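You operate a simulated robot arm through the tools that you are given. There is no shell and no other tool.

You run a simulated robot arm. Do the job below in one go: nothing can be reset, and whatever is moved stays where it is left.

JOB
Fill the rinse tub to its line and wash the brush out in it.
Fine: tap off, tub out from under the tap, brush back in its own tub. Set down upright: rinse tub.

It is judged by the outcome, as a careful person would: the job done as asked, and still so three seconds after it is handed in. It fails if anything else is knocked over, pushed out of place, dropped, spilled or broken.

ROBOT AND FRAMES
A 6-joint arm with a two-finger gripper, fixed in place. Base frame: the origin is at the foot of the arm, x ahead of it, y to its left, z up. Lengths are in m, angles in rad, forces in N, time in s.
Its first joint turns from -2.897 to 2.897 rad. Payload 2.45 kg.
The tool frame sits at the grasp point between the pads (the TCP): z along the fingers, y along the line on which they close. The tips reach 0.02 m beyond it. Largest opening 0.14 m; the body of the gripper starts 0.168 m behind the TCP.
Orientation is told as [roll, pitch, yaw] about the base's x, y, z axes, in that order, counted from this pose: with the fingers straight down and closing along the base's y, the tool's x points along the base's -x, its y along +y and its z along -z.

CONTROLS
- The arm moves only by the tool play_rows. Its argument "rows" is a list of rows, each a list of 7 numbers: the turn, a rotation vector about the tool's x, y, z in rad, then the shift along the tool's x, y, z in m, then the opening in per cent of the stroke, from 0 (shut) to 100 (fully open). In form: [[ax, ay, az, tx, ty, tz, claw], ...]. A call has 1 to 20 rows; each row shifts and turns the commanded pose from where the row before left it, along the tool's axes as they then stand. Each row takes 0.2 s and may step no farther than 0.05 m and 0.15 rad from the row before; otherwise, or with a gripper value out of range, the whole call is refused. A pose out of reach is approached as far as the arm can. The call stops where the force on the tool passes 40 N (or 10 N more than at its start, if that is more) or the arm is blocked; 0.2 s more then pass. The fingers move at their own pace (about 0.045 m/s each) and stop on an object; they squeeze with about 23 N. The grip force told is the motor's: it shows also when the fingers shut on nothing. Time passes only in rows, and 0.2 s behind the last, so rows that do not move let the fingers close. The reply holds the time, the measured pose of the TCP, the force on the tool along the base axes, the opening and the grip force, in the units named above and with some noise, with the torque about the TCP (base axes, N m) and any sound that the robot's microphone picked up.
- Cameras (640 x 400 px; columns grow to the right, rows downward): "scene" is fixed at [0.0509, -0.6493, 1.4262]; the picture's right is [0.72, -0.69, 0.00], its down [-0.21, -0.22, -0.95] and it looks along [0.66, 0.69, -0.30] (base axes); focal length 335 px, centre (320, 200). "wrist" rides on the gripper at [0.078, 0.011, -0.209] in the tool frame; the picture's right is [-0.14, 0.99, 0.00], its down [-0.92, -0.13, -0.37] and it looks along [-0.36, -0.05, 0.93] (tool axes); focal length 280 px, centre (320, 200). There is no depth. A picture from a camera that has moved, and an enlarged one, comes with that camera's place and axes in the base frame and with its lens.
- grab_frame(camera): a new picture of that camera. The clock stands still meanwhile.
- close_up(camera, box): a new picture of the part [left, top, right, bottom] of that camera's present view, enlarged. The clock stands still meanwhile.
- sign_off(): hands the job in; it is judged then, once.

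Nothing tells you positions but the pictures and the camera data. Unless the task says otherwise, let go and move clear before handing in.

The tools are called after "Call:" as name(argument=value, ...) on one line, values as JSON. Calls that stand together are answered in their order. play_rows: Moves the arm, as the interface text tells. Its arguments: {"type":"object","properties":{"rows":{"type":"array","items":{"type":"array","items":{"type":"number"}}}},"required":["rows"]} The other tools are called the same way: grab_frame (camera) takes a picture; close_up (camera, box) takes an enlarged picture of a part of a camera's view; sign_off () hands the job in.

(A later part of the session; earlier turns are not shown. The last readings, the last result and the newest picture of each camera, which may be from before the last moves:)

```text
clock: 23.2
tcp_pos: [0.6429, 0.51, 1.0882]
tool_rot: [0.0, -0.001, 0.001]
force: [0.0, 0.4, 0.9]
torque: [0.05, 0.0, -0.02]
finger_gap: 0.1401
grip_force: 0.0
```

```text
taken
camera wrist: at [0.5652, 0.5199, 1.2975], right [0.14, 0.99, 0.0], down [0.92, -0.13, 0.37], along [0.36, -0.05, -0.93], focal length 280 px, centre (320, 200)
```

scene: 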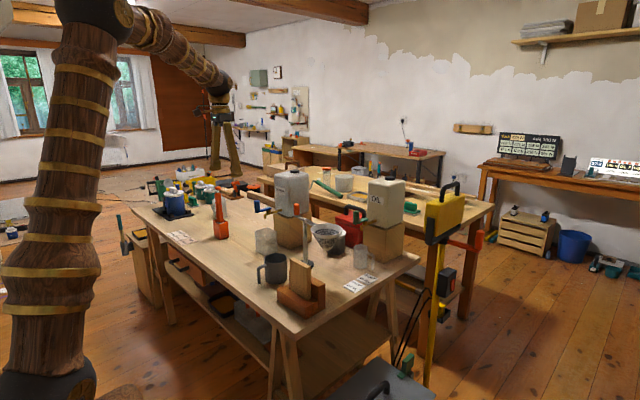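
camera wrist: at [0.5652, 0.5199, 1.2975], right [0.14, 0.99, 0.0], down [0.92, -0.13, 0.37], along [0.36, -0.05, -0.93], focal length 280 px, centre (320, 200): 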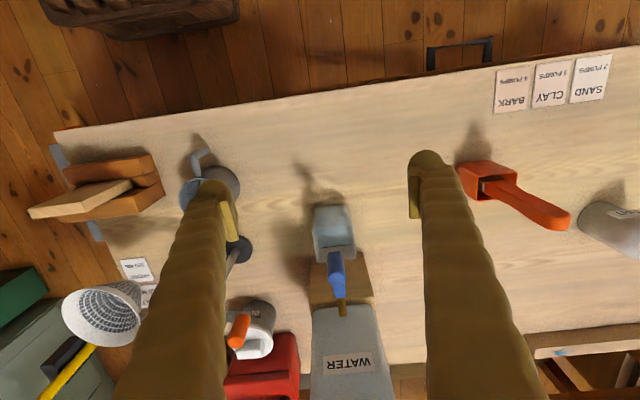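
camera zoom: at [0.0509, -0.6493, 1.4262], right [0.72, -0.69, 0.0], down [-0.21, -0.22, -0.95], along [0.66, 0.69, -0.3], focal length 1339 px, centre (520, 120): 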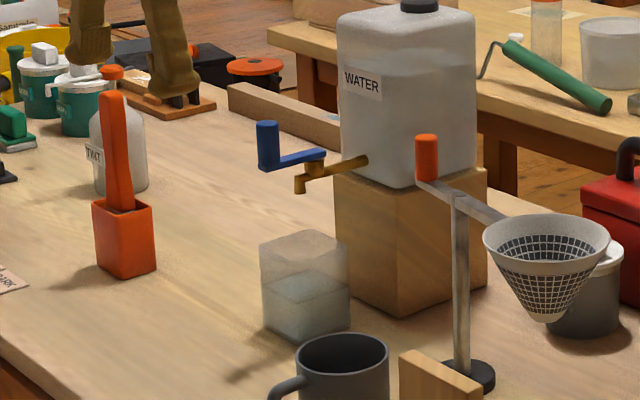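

Tap is shut and the tub undisturbed. I'll measure the tub closely before tilting the gripper to slide under the tap.

Call:
close_up(camera="wrist", box=[290, 180, 390, 290])

Call:
close_up(camera="wrist", box=[440, 140, 580, 240])

```text
3.64 times, centred on (340, 235) of wrist
camera zoom: at [0.5652, 0.5199, 1.2975], right [0.14, 0.99, 0.0], down [0.92, -0.13, 0.37], along [0.36, -0.05, -0.93], focal length 1020 px, centre (247, 73)
```

zoom: 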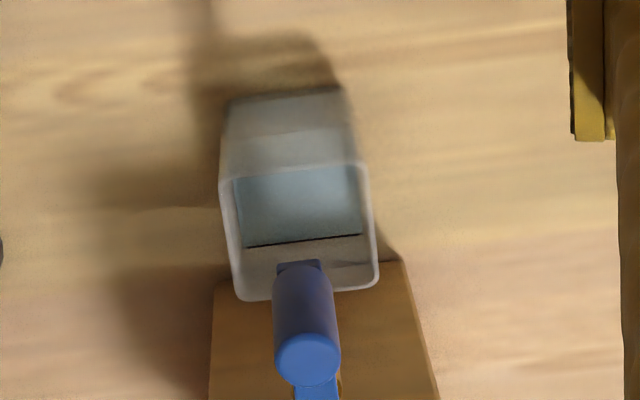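

```text
4.00 times, centred on (510, 190) of wrist
camera zoom: at [0.5652, 0.5199, 1.2975], right [0.14, 0.99, 0.0], down [0.92, -0.13, 0.37], along [0.36, -0.05, -0.93], focal length 1122 px, centre (-440, 240)
```

zoom: 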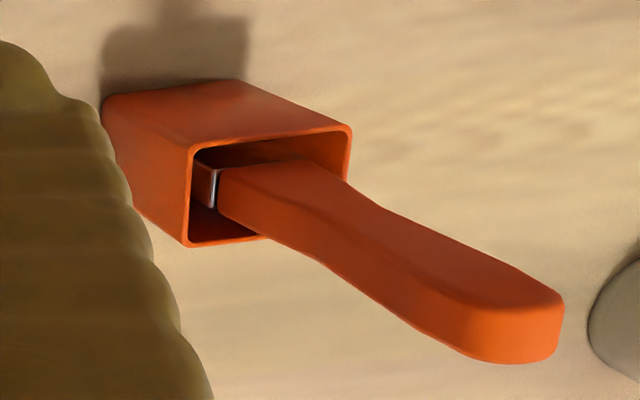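

The tub is centred at (0.830, 0.510), about 0.072 wide, and square to the axes; the brush stands upright at (0.762, 0.80) with its handle top near z 0.97. I'll tilt the gripper 50° so that it can reach in under the tap from the front.

Call:
play_rows(rows=[[0, -0.1455, 0, 0, 0, 0, 100], [0, -0.1455, 0, 0, 0, 0, 100], [0, -0.1455, 0, 0, 0, 0, 100], [0, -0.1455, 0, 0, 0, 0, 100], [0, -0.1455, 0, 0, 0, 0, 100], [0, -0.1455, 0, 0, 0, 0, 100], [0, 0, 0, 0, 0, 0, 100]])

Call:
grab_frame(camera="scene")

Call:
grab_frame(camera="wrist")

```text
clock: 24.8
tcp_pos: [0.6448, 0.5058, 1.0823]
tool_rot: [-0.008, -0.869, 0.001]
force: [0.5, -0.3, 1.2]
torque: [-0.02, 0.0, -0.05]
finger_gap: 0.1401
grip_force: 0.0
```

```text
taken
```

scene: 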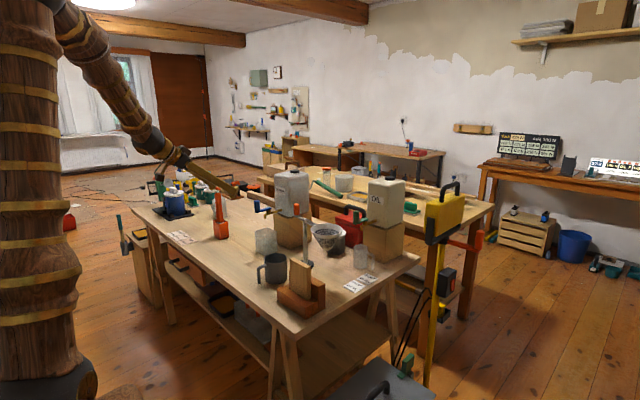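

```text
taken
camera wrist: at [0.436, 0.5179, 1.1585], right [0.09, 0.99, 0.1], down [0.31, -0.12, 0.94], along [0.95, -0.06, -0.32], focal length 280 px, centre (320, 200)
```

wrist: 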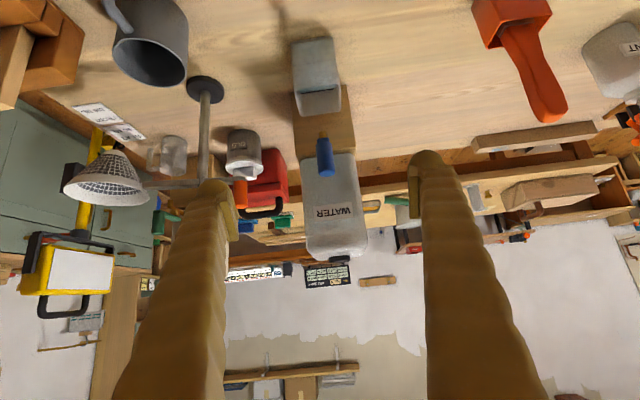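

Call:
play_rows(rows=[[0, 0, 0, 0, 0, 0, 100], [0, 0, 0, 0, 0, 0, 100]])

```text
clock: 25.4
tcp_pos: [0.6453, 0.506, 1.0848]
tool_rot: [-0.005, -0.87, 0.002]
force: [0.6, -0.3, 0.0]
torque: [0.0, 0.07, 0.02]
finger_gap: 0.1402
grip_force: 0.2
```

Steady with small offsets. Now lowering in front of the tub (still well back from it) with fingers wide.

Call:
play_rows(rows=[[0, 0, 0, 0.03, 0.0006, 0.027, 100], [0, 0, 0, 0.03, 0.0006, 0.027, 100], [0, 0, 0, 0.03, 0.0006, 0.027, 100], [0, 0, 0, 0.03, 0.0006, 0.027, 100], [0, 0, 0, 0.03, 0.0006, 0.027, 100], [0, 0, 0, 0.03, 0.0006, 0.027, 100], [0, 0, 0, 0, 0, 0, 100], [0, 0, 0, 0, 0, 0, 100]])

Call:
grab_frame(camera="wrist")

Call:
close_up(camera="scene", box=[130, 130, 350, 290])

```text
clock: 27.2
tcp_pos: [0.6503, 0.5149, 0.8467]
tool_rot: [0.0, -0.872, -0.001]
force: [-0.7, 0.2, -0.1]
torque: [0.02, -0.01, -0.01]
finger_gap: 0.14
grip_force: 0.1
```

```text
taken
camera wrist: at [0.4414, 0.5252, 0.9207], right [0.09, 0.99, 0.11], down [0.31, -0.13, 0.94], along [0.95, -0.05, -0.32], focal length 280 px, centre (320, 200)
```

wrist: 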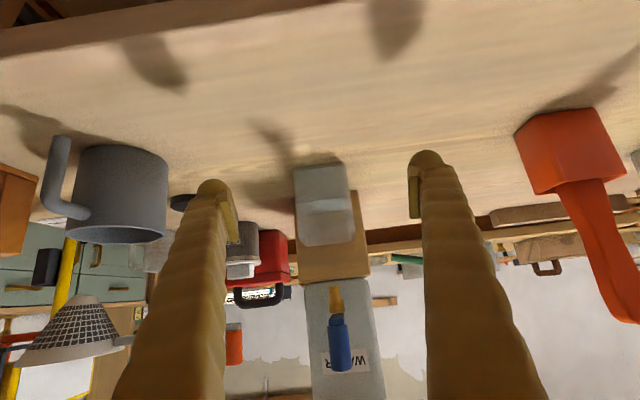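

```text
2.50 times, centred on (240, 210) of scene
camera zoom: at [0.0509, -0.6493, 1.4262], right [0.72, -0.69, 0.0], down [-0.21, -0.22, -0.95], along [0.66, 0.69, -0.3], focal length 837 px, centre (520, 175)
```

zoom: 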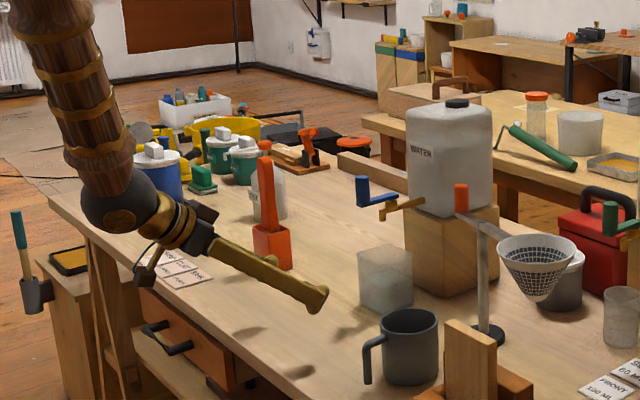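

The gripper lines up with the tub. I'll lower to z≈0.80 and slide forward so the fingers straddle it, still open.

Call:
play_rows(rows=[[0, 0, 0, 0.0018, -0.002, 0.034, 100], [0, 0, 0, 0.0018, -0.002, 0.034, 100], [0, 0, 0, -0.0197, 0, 0.0233, 100], [0, 0, 0, -0.0197, 0, 0.0233, 100], [0, 0, 0, -0.0197, 0, 0.0233, 100], [0, 0, 0, 0, 0, 0, 100]])

Call:
grab_frame(camera="wrist")

Call:
close_up(camera="scene", box=[200, 170, 330, 270])

```text
clock: 28.6
tcp_pos: [0.7921, 0.5069, 0.8006]
tool_rot: [0.0, -0.873, 0.0]
force: [-0.1, -0.5, -0.4]
torque: [0.03, 0.04, -0.04]
finger_gap: 0.14
grip_force: 0.1
```

```text
taken
camera wrist: at [0.5822, 0.5177, 0.8756], right [0.09, 0.99, 0.1], down [0.31, -0.13, 0.94], along [0.95, -0.05, -0.32], focal length 280 px, centre (320, 200)
```

wrist: 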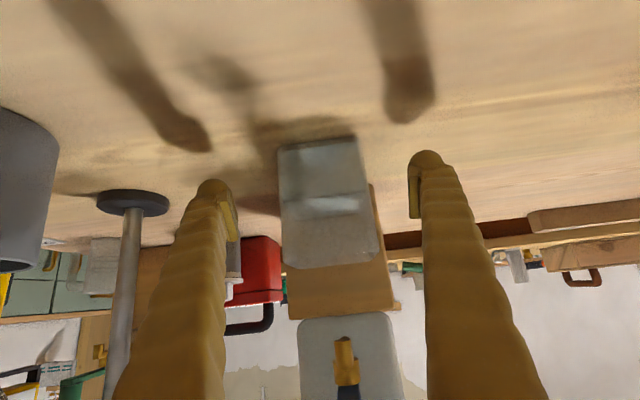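

```text
4.00 times, centred on (265, 220) of scene
camera zoom: at [0.0509, -0.6493, 1.4262], right [0.72, -0.69, 0.0], down [-0.21, -0.22, -0.95], along [0.66, 0.69, -0.3], focal length 1339 px, centre (540, 120)
```

zoom: 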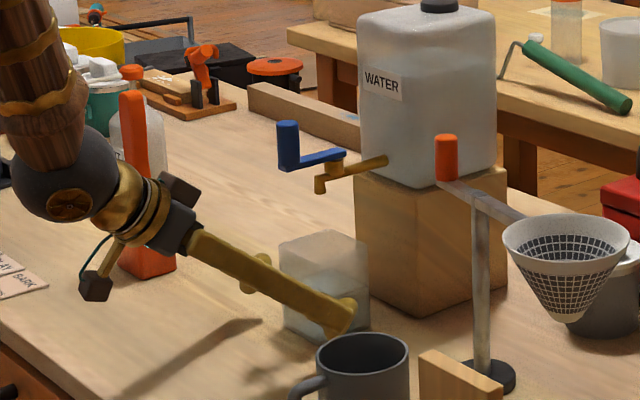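

The fingers straddle the tub without touching. Advancing the last 3 cm, then closing.

Call:
play_rows(rows=[[0, 0, 0, -0.0213, 0.003, 0.0252, 100], [0, 0, 0, 0, 0, 0, 100], [0, 0, 0, 0, 0, 0, 100]])

Call:
grab_frame(camera="wrist")

Call:
close_up(camera="scene", box=[220, 190, 310, 265])

```text
clock: 29.4
tcp_pos: [0.8255, 0.5099, 0.8018]
tool_rot: [0.001, -0.872, -0.001]
force: [0.9, 0.0, -0.4]
torque: [0.01, 0.01, -0.01]
finger_gap: 0.1397
grip_force: 0.1
```

```text
taken
camera wrist: at [0.616, 0.5202, 0.8763], right [0.09, 0.99, 0.11], down [0.31, -0.13, 0.94], along [0.95, -0.05, -0.32], focal length 280 px, centre (320, 200)
```

wrist: 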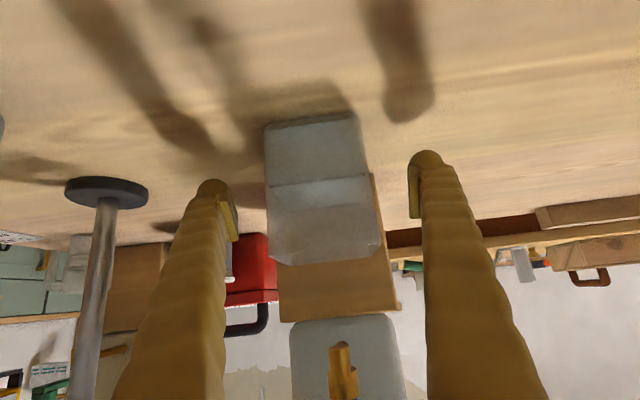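

```text
5.33 times, centred on (265, 228) of scene
camera zoom: at [0.0509, -0.6493, 1.4262], right [0.72, -0.69, 0.0], down [-0.21, -0.22, -0.95], along [0.66, 0.69, -0.3], focal length 1785 px, centre (613, 53)
```

zoom: 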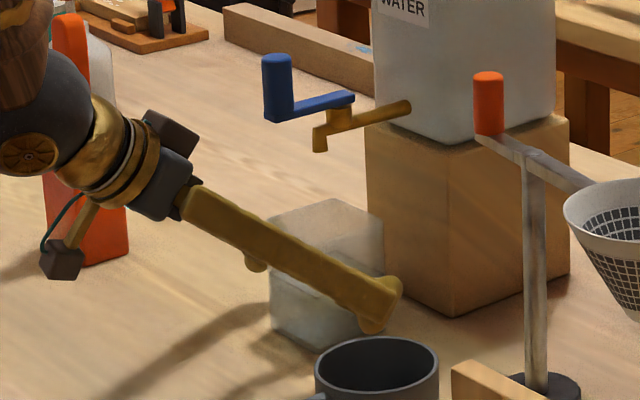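

Call:
play_rows(rows=[[0, 0, 0, 0, 0, 0, 70], [0, 0, 0, 0, 0, 0, 55], [0, 0, 0, 0, 0, 0, 40], [0, 0, 0, 0, 0, 0, 35], [0, 0, 0, 0, 0, 0, 35], [0, 0, 0, 0, 0, 0, 35]])

Call:
grab_frame(camera="wrist")

Call:
close_up(camera="scene", box=[220, 190, 310, 265])

```text
clock: 30.8
tcp_pos: [0.8257, 0.509, 0.8019]
tool_rot: [0.0, -0.872, 0.0]
force: [-0.5, 0.7, 1.1]
torque: [-0.05, 0.04, 0.0]
finger_gap: 0.0808
grip_force: 23.6
```

```text
taken
camera wrist: at [0.6159, 0.5202, 0.8763], right [0.09, 0.99, 0.11], down [0.31, -0.13, 0.94], along [0.95, -0.05, -0.32], focal length 280 px, centre (320, 200)
```

wrist: 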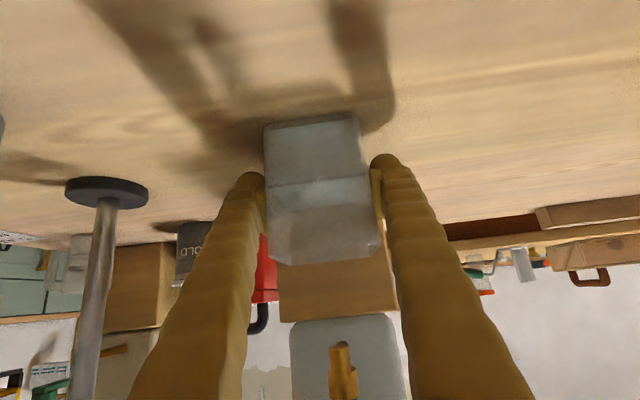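

```text
5.33 times, centred on (265, 228) of scene
camera zoom: at [0.0509, -0.6493, 1.4262], right [0.72, -0.69, 0.0], down [-0.21, -0.22, -0.95], along [0.66, 0.69, -0.3], focal length 1785 px, centre (613, 53)
```

zoom: 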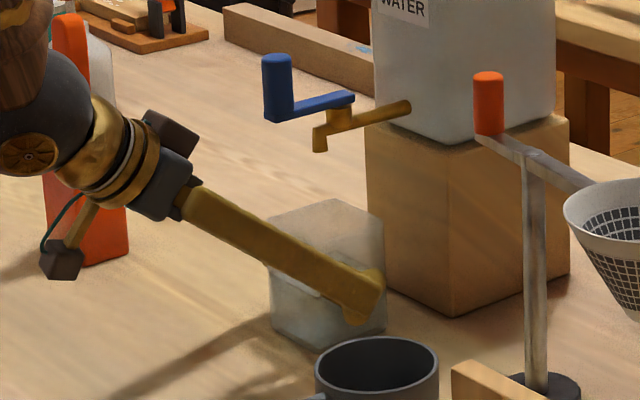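

Call:
play_rows(rows=[[0, 0, 0, 0, 0, 0, 35], [0, 0, 0, 0, 0, 0, 35], [0, 0, 0, 0, 0, 0, 35]])

Call:
close_up(camera="wrist", box=[220, 90, 420, 280])

```text
clock: 31.6
tcp_pos: [0.8264, 0.5089, 0.8018]
tool_rot: [0.0, -0.873, 0.001]
force: [-1.3, 0.6, 1.0]
torque: [-0.06, 0.02, 0.02]
finger_gap: 0.0809
grip_force: 23.3
```

```text
2.11 times, centred on (320, 185) of wrist
camera zoom: at [0.6159, 0.5202, 0.8763], right [0.09, 0.99, 0.11], down [0.31, -0.13, 0.94], along [0.95, -0.05, -0.32], focal length 590 px, centre (320, 232)
```

zoom: 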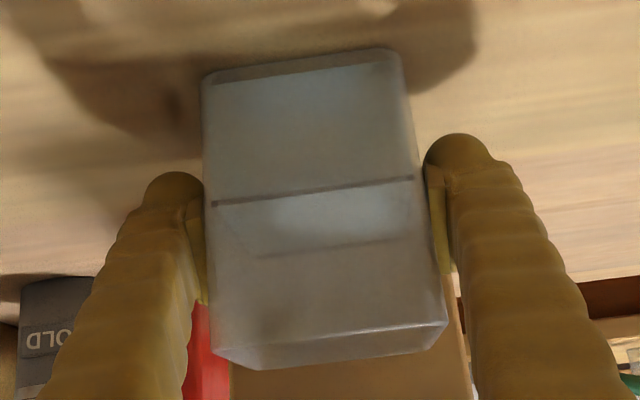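

The tub is held (gap 0.081, 23 N). I'll lift it just 16 mm, well short of the nozzle, and check.

Call:
play_rows(rows=[[0, 0, 0, -0.0031, 0, -0.0026, 35], [0, 0, 0, -0.0046, 0, -0.0039, 35], [0, 0, 0, -0.0046, 0, -0.0039, 35], [0, 0, 0, 0, 0, 0, 35]])

Call:
close_up(camera="scene", box=[220, 190, 310, 265])

Call:
grab_frame(camera="wrist")

```text
clock: 32.6
tcp_pos: [0.8247, 0.5123, 0.8182]
tool_rot: [-0.002, -0.872, -0.001]
force: [-0.6, 0.7, -2.8]
torque: [0.0, -0.01, 0.0]
finger_gap: 0.0808
grip_force: 23.1
```

```text
5.33 times, centred on (265, 228) of scene
camera zoom: at [0.0509, -0.6493, 1.4262], right [0.72, -0.69, 0.0], down [-0.21, -0.22, -0.95], along [0.66, 0.69, -0.3], focal length 1785 px, centre (613, 53)
```

zoom: 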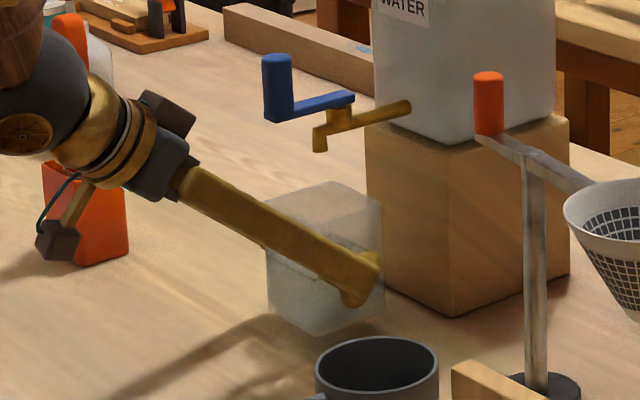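

```text
taken
camera wrist: at [0.6152, 0.5216, 0.892], right [0.09, 0.99, 0.11], down [0.31, -0.13, 0.94], along [0.95, -0.05, -0.32], focal length 280 px, centre (320, 200)
```

wrist: 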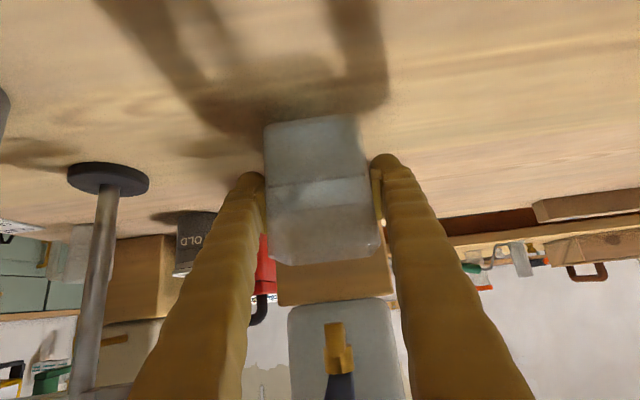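

The lift is clean (about 0.28 kg). I'll carry it slowly out from under the tap toward the robot, then to the left onto clear bench.

Call:
play_rows(rows=[[0, 0, 0, 0.0026, 0, -0.0031, 35], [0, 0, 0, 0.0052, 0, -0.0061, 35], [0, 0, 0, 0.0077, 0, -0.0092, 35], [0, 0, 0, 0.0077, 0, -0.0092, 35], [0, 0, 0, 0.0077, 0, -0.0092, 35], [0, 0, 0, 0.0077, 0, -0.0092, 35], [0, 0, 0, 0.0077, 0, -0.0092, 35], [0, 0, 0, 0.0077, 0, -0.0092, 35], [0, 0, 0, 0.0077, 0, -0.0092, 35], [0, 0, 0, 0.0077, 0, -0.0092, 35], [0, 0, 0, 0.0077, 0, -0.0092, 35], [0, 0, 0, 0.0077, 0, -0.0092, 35], [0, 0, 0, 0.0052, 0, -0.0061, 35], [0, 0, 0, 0.0026, 0, -0.0031, 35], [0, 0, 0, 0, 0, 0, 35], [0, 0, 0, 0, 0, 0, 35]])

Call:
close_up(camera="scene", box=[190, 180, 330, 290])

```text
clock: 36.0
tcp_pos: [0.6819, 0.5114, 0.8169]
tool_rot: [-0.001, -0.872, 0.002]
force: [0.2, 0.7, -4.0]
torque: [-0.04, 0.03, -0.02]
finger_gap: 0.0808
grip_force: 22.8
```

```text
3.64 times, centred on (260, 235) of scene
camera zoom: at [0.0509, -0.6493, 1.4262], right [0.72, -0.69, 0.0], down [-0.21, -0.22, -0.95], along [0.66, 0.69, -0.3], focal length 1217 px, centre (538, 73)
```

zoom: 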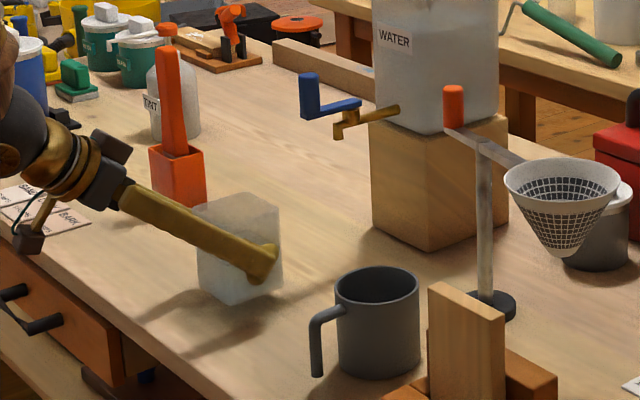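

Out from under the tap with nothing spilled. Now a slow sideways carry to y≈0.60, then lowering.

Call:
play_rows(rows=[[0, 0, 0, 0, 0.003, 0, 35], [0, 0, 0, 0, 0.006, 0, 35], [0, 0, 0, 0, 0.01, 0, 35], [0, 0, 0, 0, 0.01, 0, 35], [0, 0, 0, 0, 0.01, 0, 35], [0, 0, 0, 0, 0.01, 0, 35], [0, 0, 0, 0, 0.01, 0, 35], [0, 0, 0, 0, 0.01, 0, 35], [0, 0, 0, 0, 0.01, 0, 35], [0, 0, 0, 0, 0.006, 0, 35], [0, 0, 0, 0, 0.003, 0, 35], [0, 0, 0, 0, 0, 0, 35], [0, 0, 0, 0.0046, 0, 0.0039, 35], [0, 0, 0, 0.0046, 0, 0.0039, 35], [0, 0, 0, 0, 0, 0, 35]])

Call:
grab_frame(camera="wrist")

Call:
close_up(camera="scene", box=[170, 180, 310, 290])

```text
clock: 39.2
tcp_pos: [0.6811, 0.5996, 0.8039]
tool_rot: [-0.001, -0.874, -0.001]
force: [-0.5, 0.3, -4.1]
torque: [-0.01, 0.02, -0.01]
finger_gap: 0.0808
grip_force: 22.8
```

```text
taken
camera wrist: at [0.4718, 0.6098, 0.8793], right [0.09, 0.99, 0.11], down [0.31, -0.13, 0.94], along [0.95, -0.05, -0.32], focal length 280 px, centre (320, 200)
```

wrist: 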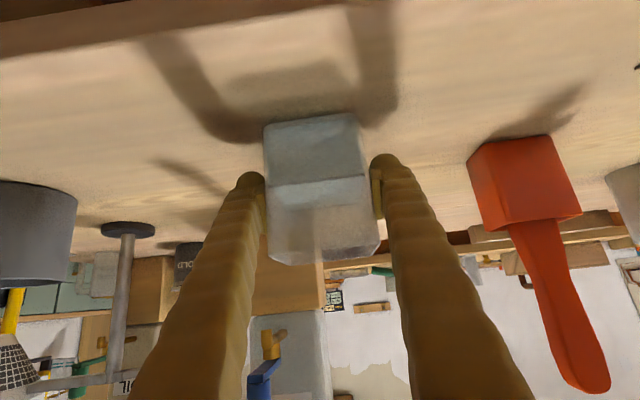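

```text
3.64 times, centred on (240, 235) of scene
camera zoom: at [0.0509, -0.6493, 1.4262], right [0.72, -0.69, 0.0], down [-0.21, -0.22, -0.95], along [0.66, 0.69, -0.3], focal length 1217 px, centre (611, 73)
```

zoom: 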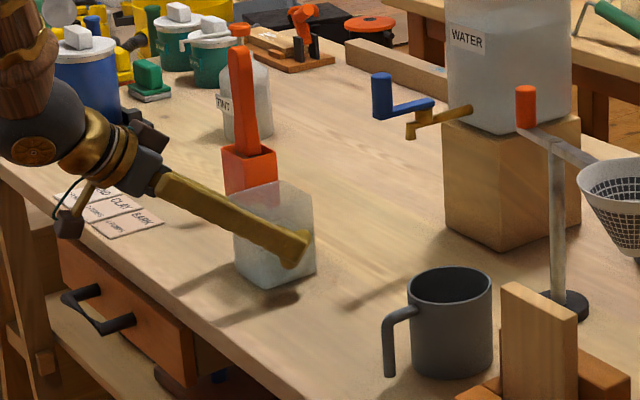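

Two or three millimetres above the bench still. Lowering in fine steps until it takes the weight.

Call:
play_rows(rows=[[0, 0, 0, 0.0009, 0, 0.0008, 35], [0, 0, 0, 0, 0, 0, 35]])

Call:
play_rows(rows=[[0, 0, 0, 0.0009, 0, 0.0008, 35], [0, 0, 0, 0, 0, 0, 35]])

```text
clock: 39.8
tcp_pos: [0.6815, 0.5988, 0.8038]
tool_rot: [0.001, -0.873, 0.0]
force: [-0.2, -1.3, -3.8]
torque: [0.01, 0.04, 0.0]
finger_gap: 0.0809
grip_force: 23.1
```

```text
clock: 40.4
tcp_pos: [0.6809, 0.6004, 0.803]
tool_rot: [0.002, -0.873, -0.002]
force: [-0.7, 0.4, -4.2]
torque: [-0.02, 0.05, 0.0]
finger_gap: 0.0806
grip_force: 23.6
```

Call:
play_rows(rows=[[0, 0, 0, 0.0009, 0, 0.0008, 35], [0, 0, 0, 0, 0, 0, 35]])

Call:
play_rows(rows=[[0, 0, 0, 0.0005, 0, 0.0004, 35], [0, 0, 0, 0, 0, 0, 35]])

```text
clock: 41.0
tcp_pos: [0.6808, 0.5994, 0.8022]
tool_rot: [0.0, -0.874, -0.001]
force: [-3.8, 0.6, 10.0]
torque: [-0.21, -0.39, 0.03]
finger_gap: 0.0807
grip_force: 23.2
```

```text
clock: 41.6
tcp_pos: [0.6813, 0.5998, 0.8007]
tool_rot: [0.003, -0.874, 0.0]
force: [-3.1, 6.0, 20.8]
torque: [-0.05, 0.25, -0.02]
finger_gap: 0.0808
grip_force: 22.7
```

The tub is on the bench. I'll take off the extra push and open the fingers.

Call:
play_rows(rows=[[0, 0, 0, -0.0005, 0, -0.0004, 35], [0, 0, 0, 0, 0, 0, 40], [0, 0, 0, 0, 0, 0, 50], [0, 0, 0, 0, 0, 0, 60], [0, 0, 0, 0, 0, 0, 70], [0, 0, 0, 0, 0, 0, 85], [0, 0, 0, 0, 0, 0, 100], [0, 0, 0, 0, 0, 0, 100]])

Call:
grab_frame(camera="wrist")

Call:
close_up(camera="scene", box=[200, 200, 290, 270])

```text
clock: 43.4
tcp_pos: [0.6818, 0.5998, 0.8017]
tool_rot: [0.0, -0.873, 0.0]
force: [0.0, 0.0, 0.1]
torque: [-0.01, -0.05, 0.01]
finger_gap: 0.1398
grip_force: 0.0
```

```text
taken
camera wrist: at [0.4719, 0.6101, 0.8754], right [0.09, 0.99, 0.11], down [0.31, -0.13, 0.94], along [0.95, -0.05, -0.32], focal length 280 px, centre (320, 200)
```

wrist: 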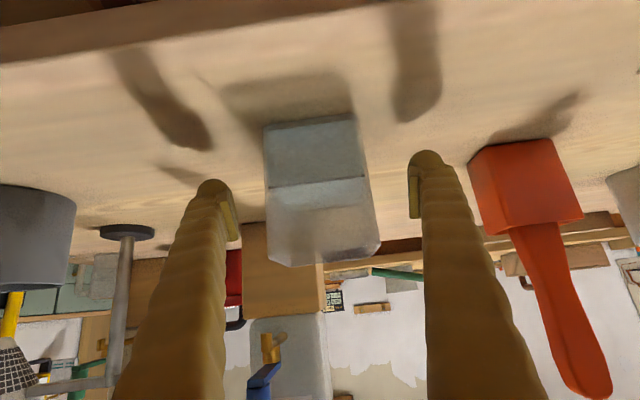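

```text
5.71 times, centred on (245, 235) of scene
camera zoom: at [0.0509, -0.6493, 1.4262], right [0.72, -0.69, 0.0], down [-0.21, -0.22, -0.95], along [0.66, 0.69, -0.3], focal length 1912 px, centre (749, 0)
```

zoom: 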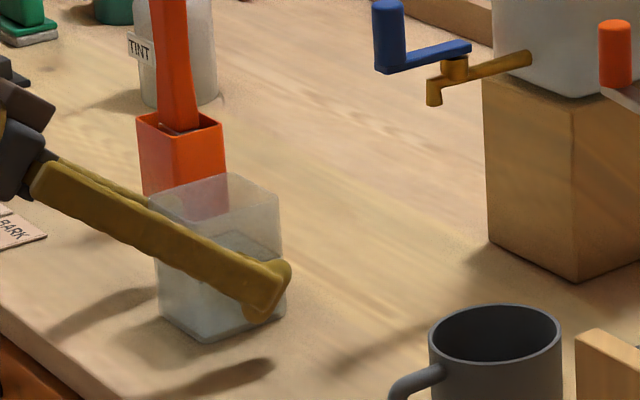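

The rinse tub stands upright, filled, clear of the tap. I'll back the gripper off, rise, tilt slightly more and move over in front of the brush.

Call:
play_rows(rows=[[0, 0, 0, 0, 0, -0.03, 100], [0, 0, 0, 0, 0, -0.05, 100], [0, 0, 0, 0, 0, -0.05, 100], [0, 0, 0, -0.03, 0, -0.025, 100], [0, -0.0885, 0, -0.03, 0, -0.025, 100], [0, -0.0885, 0, -0.025, 0.03, -0.01, 100], [0, 0, 0, 0, 0.045, 0, 100], [0, 0, 0, 0, 0.045, 0, 100], [0, 0, 0, 0, 0.045, 0, 80], [0, 0, 0, 0, 0.03, 0, 70], [0, 0, 0, 0, 0, 0, 60], [0, 0, 0, 0, 0, 0, 60]])

Call:
grab_frame(camera="wrist")

Call:
close_up(camera="scene", box=[130, 150, 310, 270])

```text
clock: 46.0
tcp_pos: [0.5898, 0.7932, 0.985]
tool_rot: [0.002, -1.05, 0.0]
force: [-0.2, 0.6, -0.2]
torque: [0.0, 0.0, 0.0]
finger_gap: 0.0837
grip_force: 0.1
```

```text
taken
camera wrist: at [0.3708, 0.8042, 1.0213], right [0.07, 0.99, 0.12], down [0.14, -0.13, 0.98], along [0.99, -0.05, -0.15], focal length 280 px, centre (320, 200)
```

wrist: 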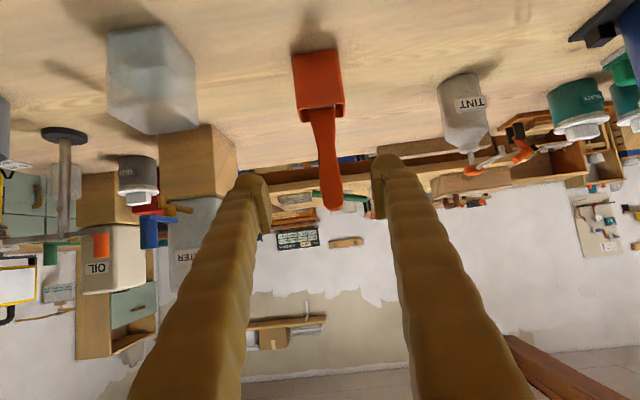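

```text
3.33 times, centred on (220, 210) of scene
camera zoom: at [0.0509, -0.6493, 1.4262], right [0.72, -0.69, 0.0], down [-0.21, -0.22, -0.95], along [0.66, 0.69, -0.3], focal length 1116 px, centre (653, 167)
```

zoom: 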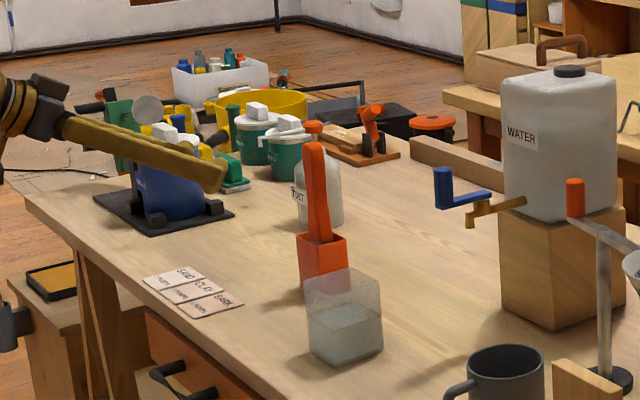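

The brush is straight ahead. I'll zoom in to measure the handle.

Call:
close_up(camera="wrist", box=[270, 30, 400, 220])

Call:
close_up(camera="scene", box=[200, 180, 250, 265])

```text
2.11 times, centred on (335, 125) of wrist
camera zoom: at [0.3708, 0.8042, 1.0213], right [0.07, 0.99, 0.12], down [0.14, -0.13, 0.98], along [0.99, -0.05, -0.15], focal length 590 px, centre (288, 358)
```

zoom: 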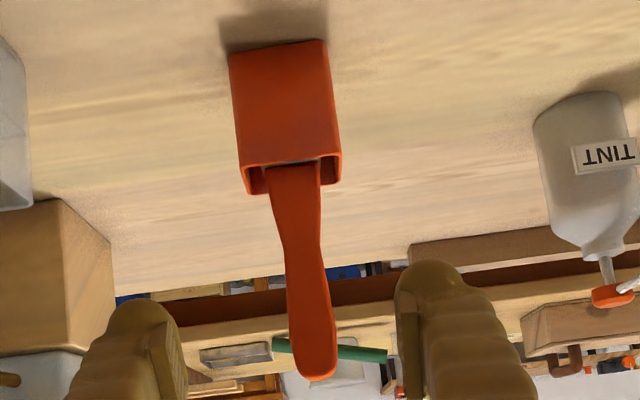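

```text
4.71 times, centred on (225, 222) of scene
camera zoom: at [0.0509, -0.6493, 1.4262], right [0.72, -0.69, 0.0], down [-0.21, -0.22, -0.95], along [0.66, 0.69, -0.3], focal length 1575 px, centre (767, 94)
```

zoom: 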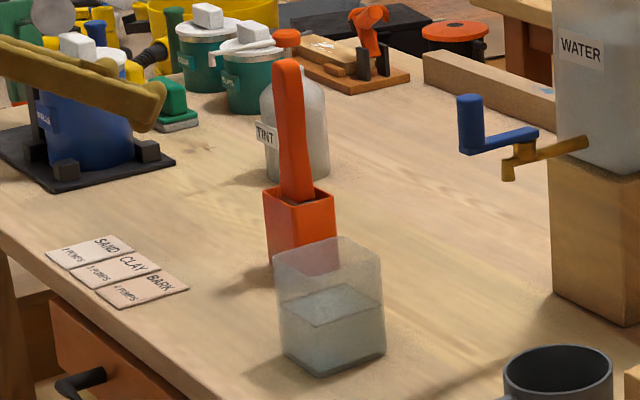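

The handle has a waist (about 0.024 wide) near z 0.89, at (0.762, 0.798). I'll come in level at z≈0.90 with the fingers either side of it.

Call:
play_rows(rows=[[0, 0, 0, 0.0163, 0.0015, 0.0286, 60], [0, 0, 0, 0.0163, 0.0015, 0.0286, 60], [0, 0, 0, 0.0163, 0.0015, 0.0286, 60], [0, 0, 0, -0.0152, 0, 0.0264, 60], [0, 0, 0, -0.0152, 0, 0.0264, 60], [0, 0, 0, 0, 0, 0, 60], [0, 0, 0, 0, 0, 0, 60]])

Call:
grab_frame(camera="wrist")

Call:
close_up(camera="scene", box=[150, 160, 270, 260])

```text
clock: 47.6
tcp_pos: [0.7013, 0.7942, 0.9024]
tool_rot: [0.0, -1.052, -0.001]
force: [0.3, 0.4, -1.0]
torque: [0.0, -0.01, 0.01]
finger_gap: 0.0839
grip_force: 0.1
```

```text
taken
camera wrist: at [0.4808, 0.806, 0.94], right [0.07, 0.99, 0.12], down [0.14, -0.13, 0.98], along [0.99, -0.05, -0.15], focal length 280 px, centre (320, 200)
```

wrist: 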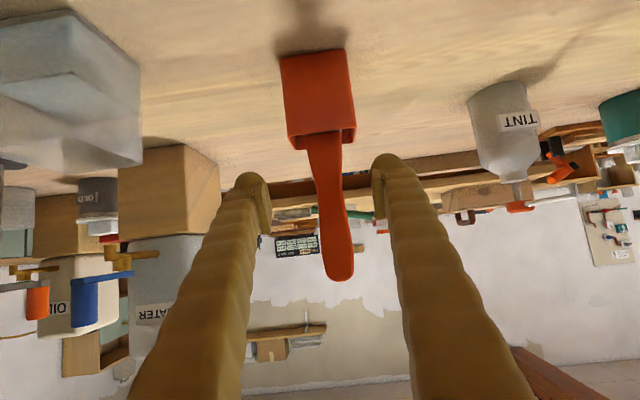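

```text
4.00 times, centred on (210, 210) of scene
camera zoom: at [0.0509, -0.6493, 1.4262], right [0.72, -0.69, 0.0], down [-0.21, -0.22, -0.95], along [0.66, 0.69, -0.3], focal length 1339 px, centre (760, 160)
```

zoom: 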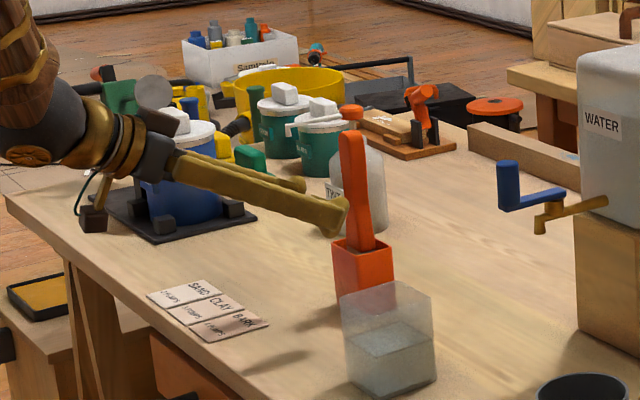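

The handle sits about 7 mm left of my centreline. I'll shift and move in the last 6 cm.

Call:
play_rows(rows=[[0, 0, 0, 0, 0.007, 0, 60], [0, 0, 0, -0.0152, 0, 0.0264, 60], [0, 0, 0, -0.0152, 0, 0.0264, 60], [0, 0, 0, 0, 0, 0, 60], [0, 0, 0, 0, 0, 0, 60]])

Call:
grab_frame(camera="wrist")

Call:
close_up(camera="scene", box=[180, 170, 260, 250])

```text
clock: 48.8
tcp_pos: [0.7612, 0.806, 0.9016]
tool_rot: [0.001, -1.051, 0.001]
force: [0.2, -0.1, 0.0]
torque: [-0.02, -0.03, 0.0]
finger_gap: 0.084
grip_force: 0.0
```

```text
taken
camera wrist: at [0.5413, 0.8168, 0.9378], right [0.07, 0.99, 0.12], down [0.14, -0.13, 0.98], along [0.99, -0.05, -0.15], focal length 280 px, centre (320, 200)
```

wrist: 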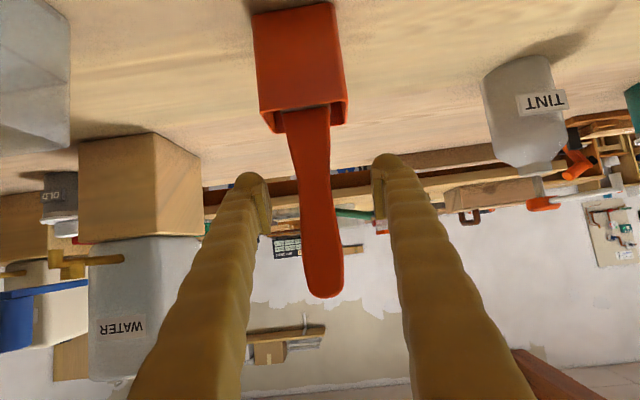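

```text
5.00 times, centred on (220, 210) of scene
camera zoom: at [0.0509, -0.6493, 1.4262], right [0.72, -0.69, 0.0], down [-0.21, -0.22, -0.95], along [0.66, 0.69, -0.3], focal length 1673 px, centre (820, 150)
```

zoom: 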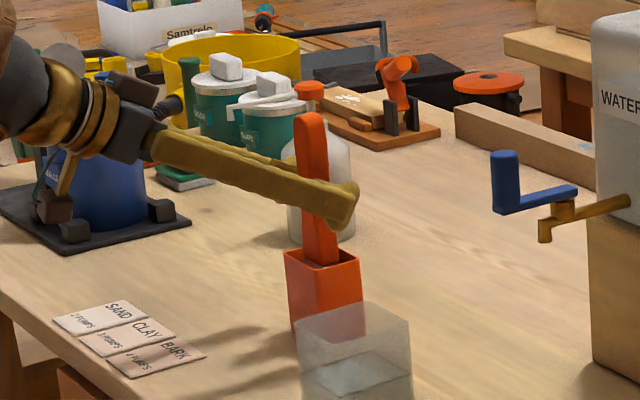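

Handle is centred within 2 mm. Closing on it.

Call:
play_rows(rows=[[0, 0, 0, 0, -0.002, 0, 60], [0, 0, 0, 0, 0, 0, 40], [0, 0, 0, 0, 0, 0, 25], [0, 0, 0, 0, 0, 0, 10], [0, 0, 0, 0, 0, 0, 5], [0, 0, 0, 0, 0, 0, 5], [0, 0, 0, 0, 0, 0, 5]])

Call:
grab_frame(camera="wrist")

Call:
close_up(camera="scene", box=[180, 170, 260, 250])

```text
clock: 50.4
tcp_pos: [0.7605, 0.804, 0.9021]
tool_rot: [-0.001, -1.05, 0.0]
force: [0.0, 0.4, 0.8]
torque: [-0.06, -0.01, 0.02]
finger_gap: 0.0288
grip_force: 23.1
```

```text
taken
camera wrist: at [0.5408, 0.8153, 0.9383], right [0.07, 0.99, 0.12], down [0.14, -0.13, 0.98], along [0.99, -0.05, -0.15], focal length 280 px, centre (320, 200)
```

wrist: 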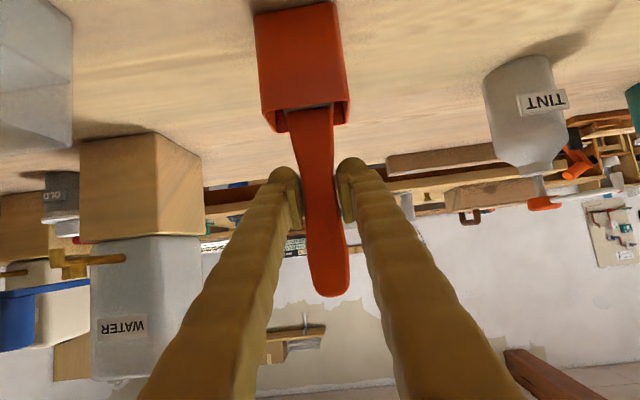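

```text
5.00 times, centred on (220, 210) of scene
camera zoom: at [0.0509, -0.6493, 1.4262], right [0.72, -0.69, 0.0], down [-0.21, -0.22, -0.95], along [0.66, 0.69, -0.3], focal length 1673 px, centre (820, 150)
```

zoom: 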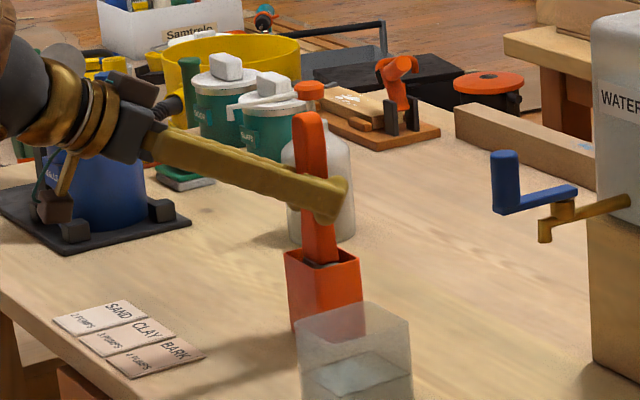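

The brush is held at its waist (gap 0.029). Lifting straight up gently, first 2 cm, then checking its tub stays put.

Call:
play_rows(rows=[[0, 0, 0, -0.0087, 0, -0.005, 5], [0, 0, 0, -0.0087, 0, -0.005, 5], [0, 0, 0, -0.0087, 0, -0.005, 5], [0, 0, 0, 0, 0, 0, 5]])

Call:
close_up(camera="scene", box=[180, 170, 260, 250])

```text
clock: 51.4
tcp_pos: [0.7597, 0.8045, 0.9332]
tool_rot: [-0.001, -1.052, 0.0]
force: [0.1, 0.4, 0.4]
torque: [0.02, 0.03, 0.01]
finger_gap: 0.0288
grip_force: 22.9
```

```text
5.00 times, centred on (220, 210) of scene
camera zoom: at [0.0509, -0.6493, 1.4262], right [0.72, -0.69, 0.0], down [-0.21, -0.22, -0.95], along [0.66, 0.69, -0.3], focal length 1673 px, centre (820, 150)
```

zoom: 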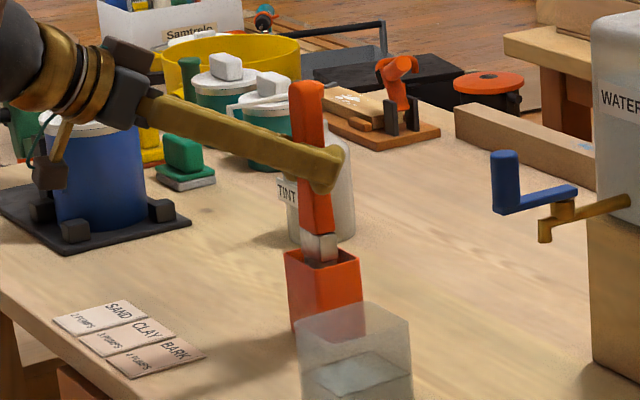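

The brush is coming out cleanly, vertical, its tub unmoved. Continuing up another 10 cm.

Call:
play_rows(rows=[[0, 0, 0, -0.0173, 0, -0.01, 5], [0, 0, 0, -0.0173, 0, -0.01, 5], [0, 0, 0, -0.0173, 0, -0.01, 5], [0, 0, 0, -0.0173, 0, -0.01, 5], [0, 0, 0, -0.0173, 0, -0.01, 5], [0, 0, 0, -0.0087, 0, -0.005, 5], [0, 0, 0, 0, 0, 0, 5]])

Call:
close_up(camera="scene", box=[170, 140, 290, 260])

Call:
grab_frame(camera="wrist")

```text
clock: 53.0
tcp_pos: [0.759, 0.8016, 1.0437]
tool_rot: [-0.001, -1.05, -0.001]
force: [-0.6, 0.6, -1.0]
torque: [0.0, 0.0, 0.01]
finger_gap: 0.029
grip_force: 22.9
```

```text
3.33 times, centred on (230, 200) of scene
camera zoom: at [0.0509, -0.6493, 1.4262], right [0.72, -0.69, 0.0], down [-0.21, -0.22, -0.95], along [0.66, 0.69, -0.3], focal length 1116 px, centre (620, 200)
```

zoom: 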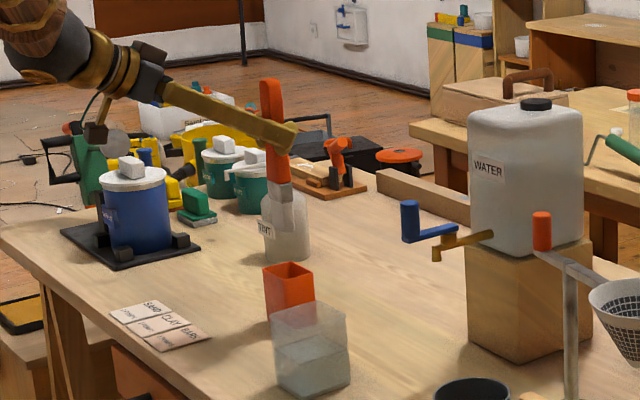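

```text
taken
camera wrist: at [0.5408, 0.8125, 1.0804], right [0.07, 0.99, 0.12], down [0.14, -0.13, 0.98], along [0.99, -0.05, -0.15], focal length 280 px, centre (320, 200)
```

wrist: 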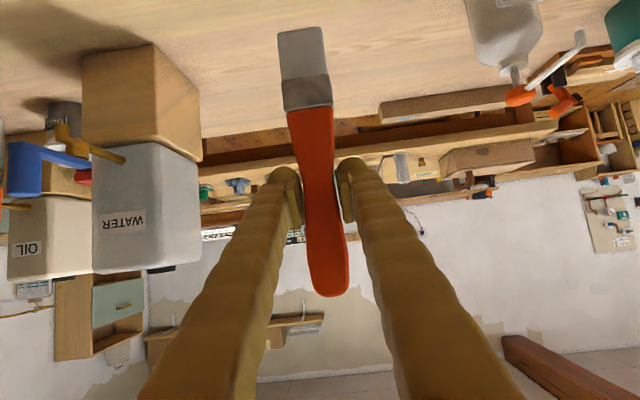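

The brush is clear: bristles about 0.04 wide, their bottom about 0.147 below the TCP. I'll check the rinse tub's exact place before moving over it.

Call:
close_up(camera="scene", box=[212, 222, 256, 264])

```text
9.52 times, centred on (234, 243) of scene
camera zoom: at [0.0509, -0.6493, 1.4262], right [0.72, -0.69, 0.0], down [-0.21, -0.22, -0.95], along [0.66, 0.69, -0.3], focal length 3187 px, centre (1139, -210)
```

zoom: 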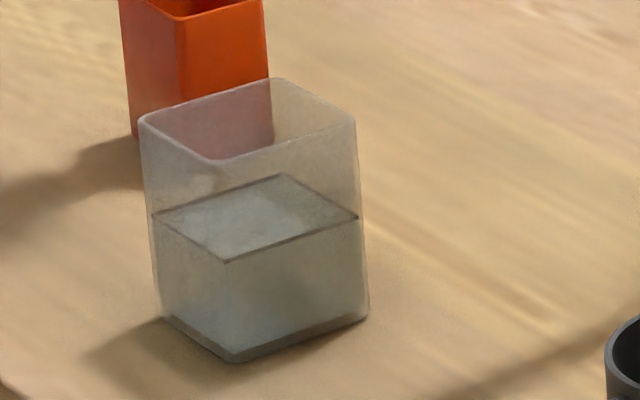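

The rinse tub is centred at (0.685, 0.599). Let me look at the brush head from the scene camera too.

Call:
close_up(camera="scene", box=[205, 160, 245, 225])

```text
6.15 times, centred on (225, 192) of scene
camera zoom: at [0.0509, -0.6493, 1.4262], right [0.72, -0.69, 0.0], down [-0.21, -0.22, -0.95], along [0.66, 0.69, -0.3], focal length 2059 px, centre (905, 246)
```

zoom: 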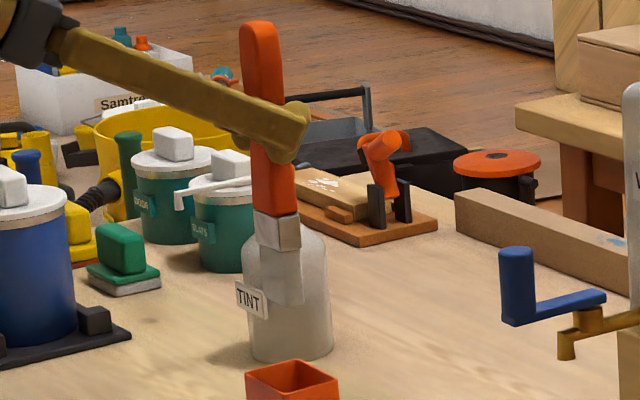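

The brush hangs directly under the TCP. Moving it above the rinse tub.

Call:
play_rows(rows=[[0, 0, 0, 0.0018, -0.01, -0.0032, 5], [0, 0, 0, 0.0037, -0.0203, -0.0064, 5], [0, 0, 0, 0.0037, -0.0203, -0.0064, 5], [0, 0, 0, 0.0037, -0.0203, -0.0064, 5], [0, 0, 0, 0.0037, -0.0203, -0.0064, 5], [0, 0, 0, 0.0037, -0.0203, -0.0064, 5], [0, 0, 0, 0.0037, -0.0203, -0.0064, 5], [0, 0, 0, 0.0037, -0.0203, -0.0064, 5], [0, 0, 0, 0.0037, -0.0203, -0.0064, 5], [0, 0, 0, 0.0037, -0.0203, -0.0064, 5], [0, 0, 0, 0.0019, -0.0103, -0.0032, 5], [0, 0, 0, 0, 0, 0, 5], [0, 0, 0, 0, 0, 0, 5]])

Call:
grab_frame(camera="wrist")

Call:
close_up(camera="scene", box=[190, 160, 280, 270])

```text
clock: 55.8
tcp_pos: [0.6863, 0.6017, 1.0442]
tool_rot: [0.0, -1.051, 0.002]
force: [0.0, 0.4, -0.3]
torque: [0.0, -0.03, 0.02]
finger_gap: 0.0288
grip_force: 22.9
```

```text
taken
camera wrist: at [0.4666, 0.6118, 1.0811], right [0.07, 0.99, 0.12], down [0.14, -0.13, 0.98], along [0.99, -0.05, -0.15], focal length 280 px, centre (320, 200)
```

wrist: 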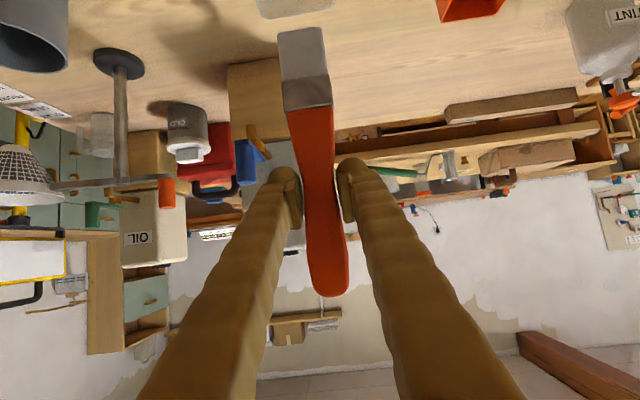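

```text
3.64 times, centred on (235, 215) of scene
camera zoom: at [0.0509, -0.6493, 1.4262], right [0.72, -0.69, 0.0], down [-0.21, -0.22, -0.95], along [0.66, 0.69, -0.3], focal length 1217 px, centre (629, 146)
```

zoom: 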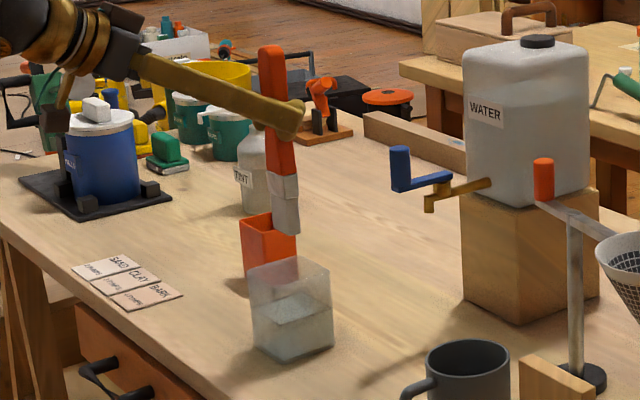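

Aligned above the tub. Lowering slowly toward the rim first.

Call:
play_rows(rows=[[0, 0, 0, 0.013, -0.001, 0.0075, 5], [0, 0, 0, 0.013, -0.001, 0.0075, 5], [0, 0, 0, 0.013, 0, 0.0075, 5], [0, 0, 0, 0, 0, 0, 5]])

Call:
close_up(camera="scene", box=[205, 195, 265, 265])

Call:
close_up(camera="wrist", box=[220, 0, 400, 120])

```text
clock: 56.8
tcp_pos: [0.6862, 0.5976, 0.998]
tool_rot: [0.0, -1.051, 0.0]
force: [0.0, -0.2, -0.9]
torque: [0.0, 0.01, 0.02]
finger_gap: 0.0288
grip_force: 23.2
```

```text
5.71 times, centred on (235, 230) of scene
camera zoom: at [0.0509, -0.6493, 1.4262], right [0.72, -0.69, 0.0], down [-0.21, -0.22, -0.95], along [0.66, 0.69, -0.3], focal length 1912 px, centre (806, 29)
```

zoom: 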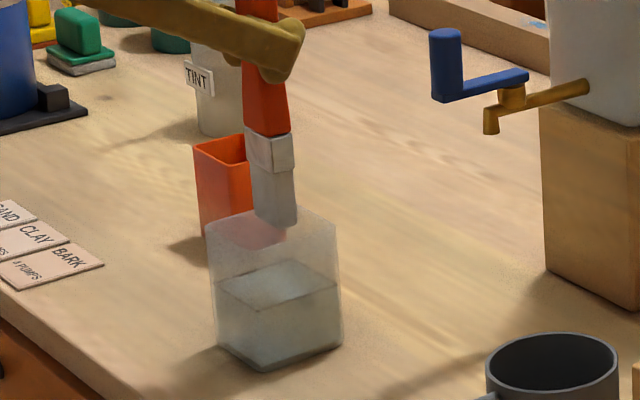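

```text
3.33 times, centred on (310, 60) of wrist
camera zoom: at [0.4668, 0.6083, 1.0348], right [0.07, 0.99, 0.12], down [0.14, -0.13, 0.98], along [0.99, -0.05, -0.15], focal length 935 px, centre (353, 667)
```

zoom: 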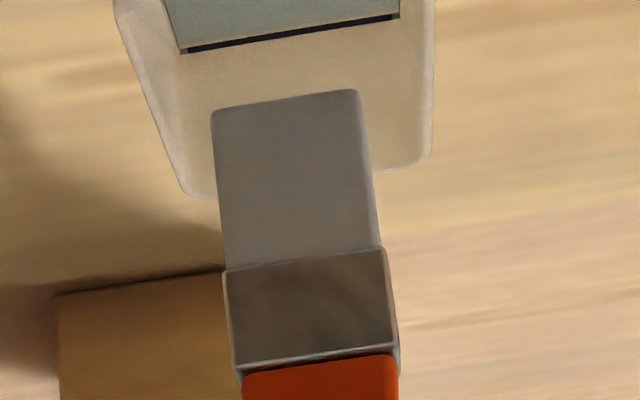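

Call:
close_up(camera="scene", box=[216, 214, 256, 250])

Call:
grab_frame(camera="wrist")

```text
11.11 times, centred on (236, 232) of scene
camera zoom: at [0.0509, -0.6493, 1.4262], right [0.72, -0.69, 0.0], down [-0.21, -0.22, -0.95], along [0.66, 0.69, -0.3], focal length 3718 px, centre (1253, -156)
```

zoom: 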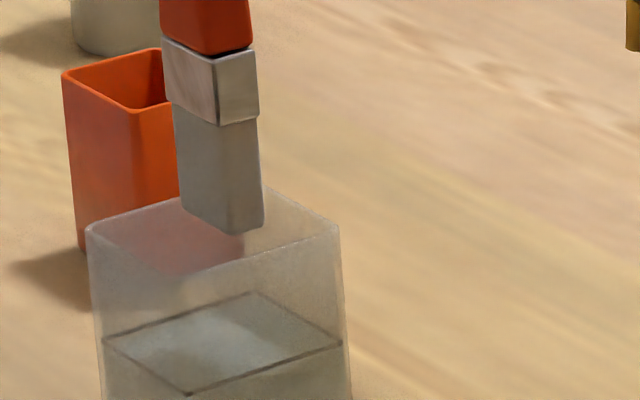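

```text
taken
camera wrist: at [0.4668, 0.6083, 1.0348], right [0.07, 0.99, 0.12], down [0.14, -0.13, 0.98], along [0.99, -0.05, -0.15], focal length 280 px, centre (320, 200)
```

wrist: 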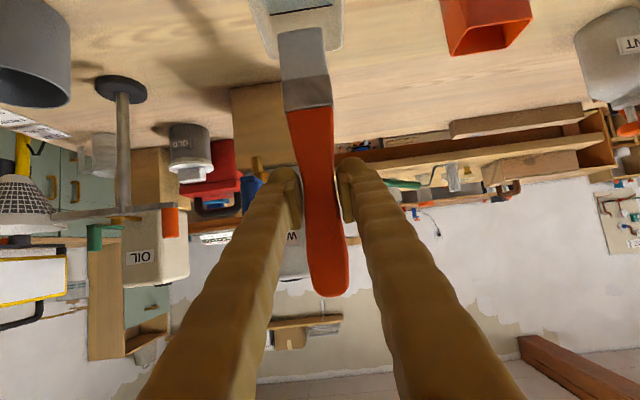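

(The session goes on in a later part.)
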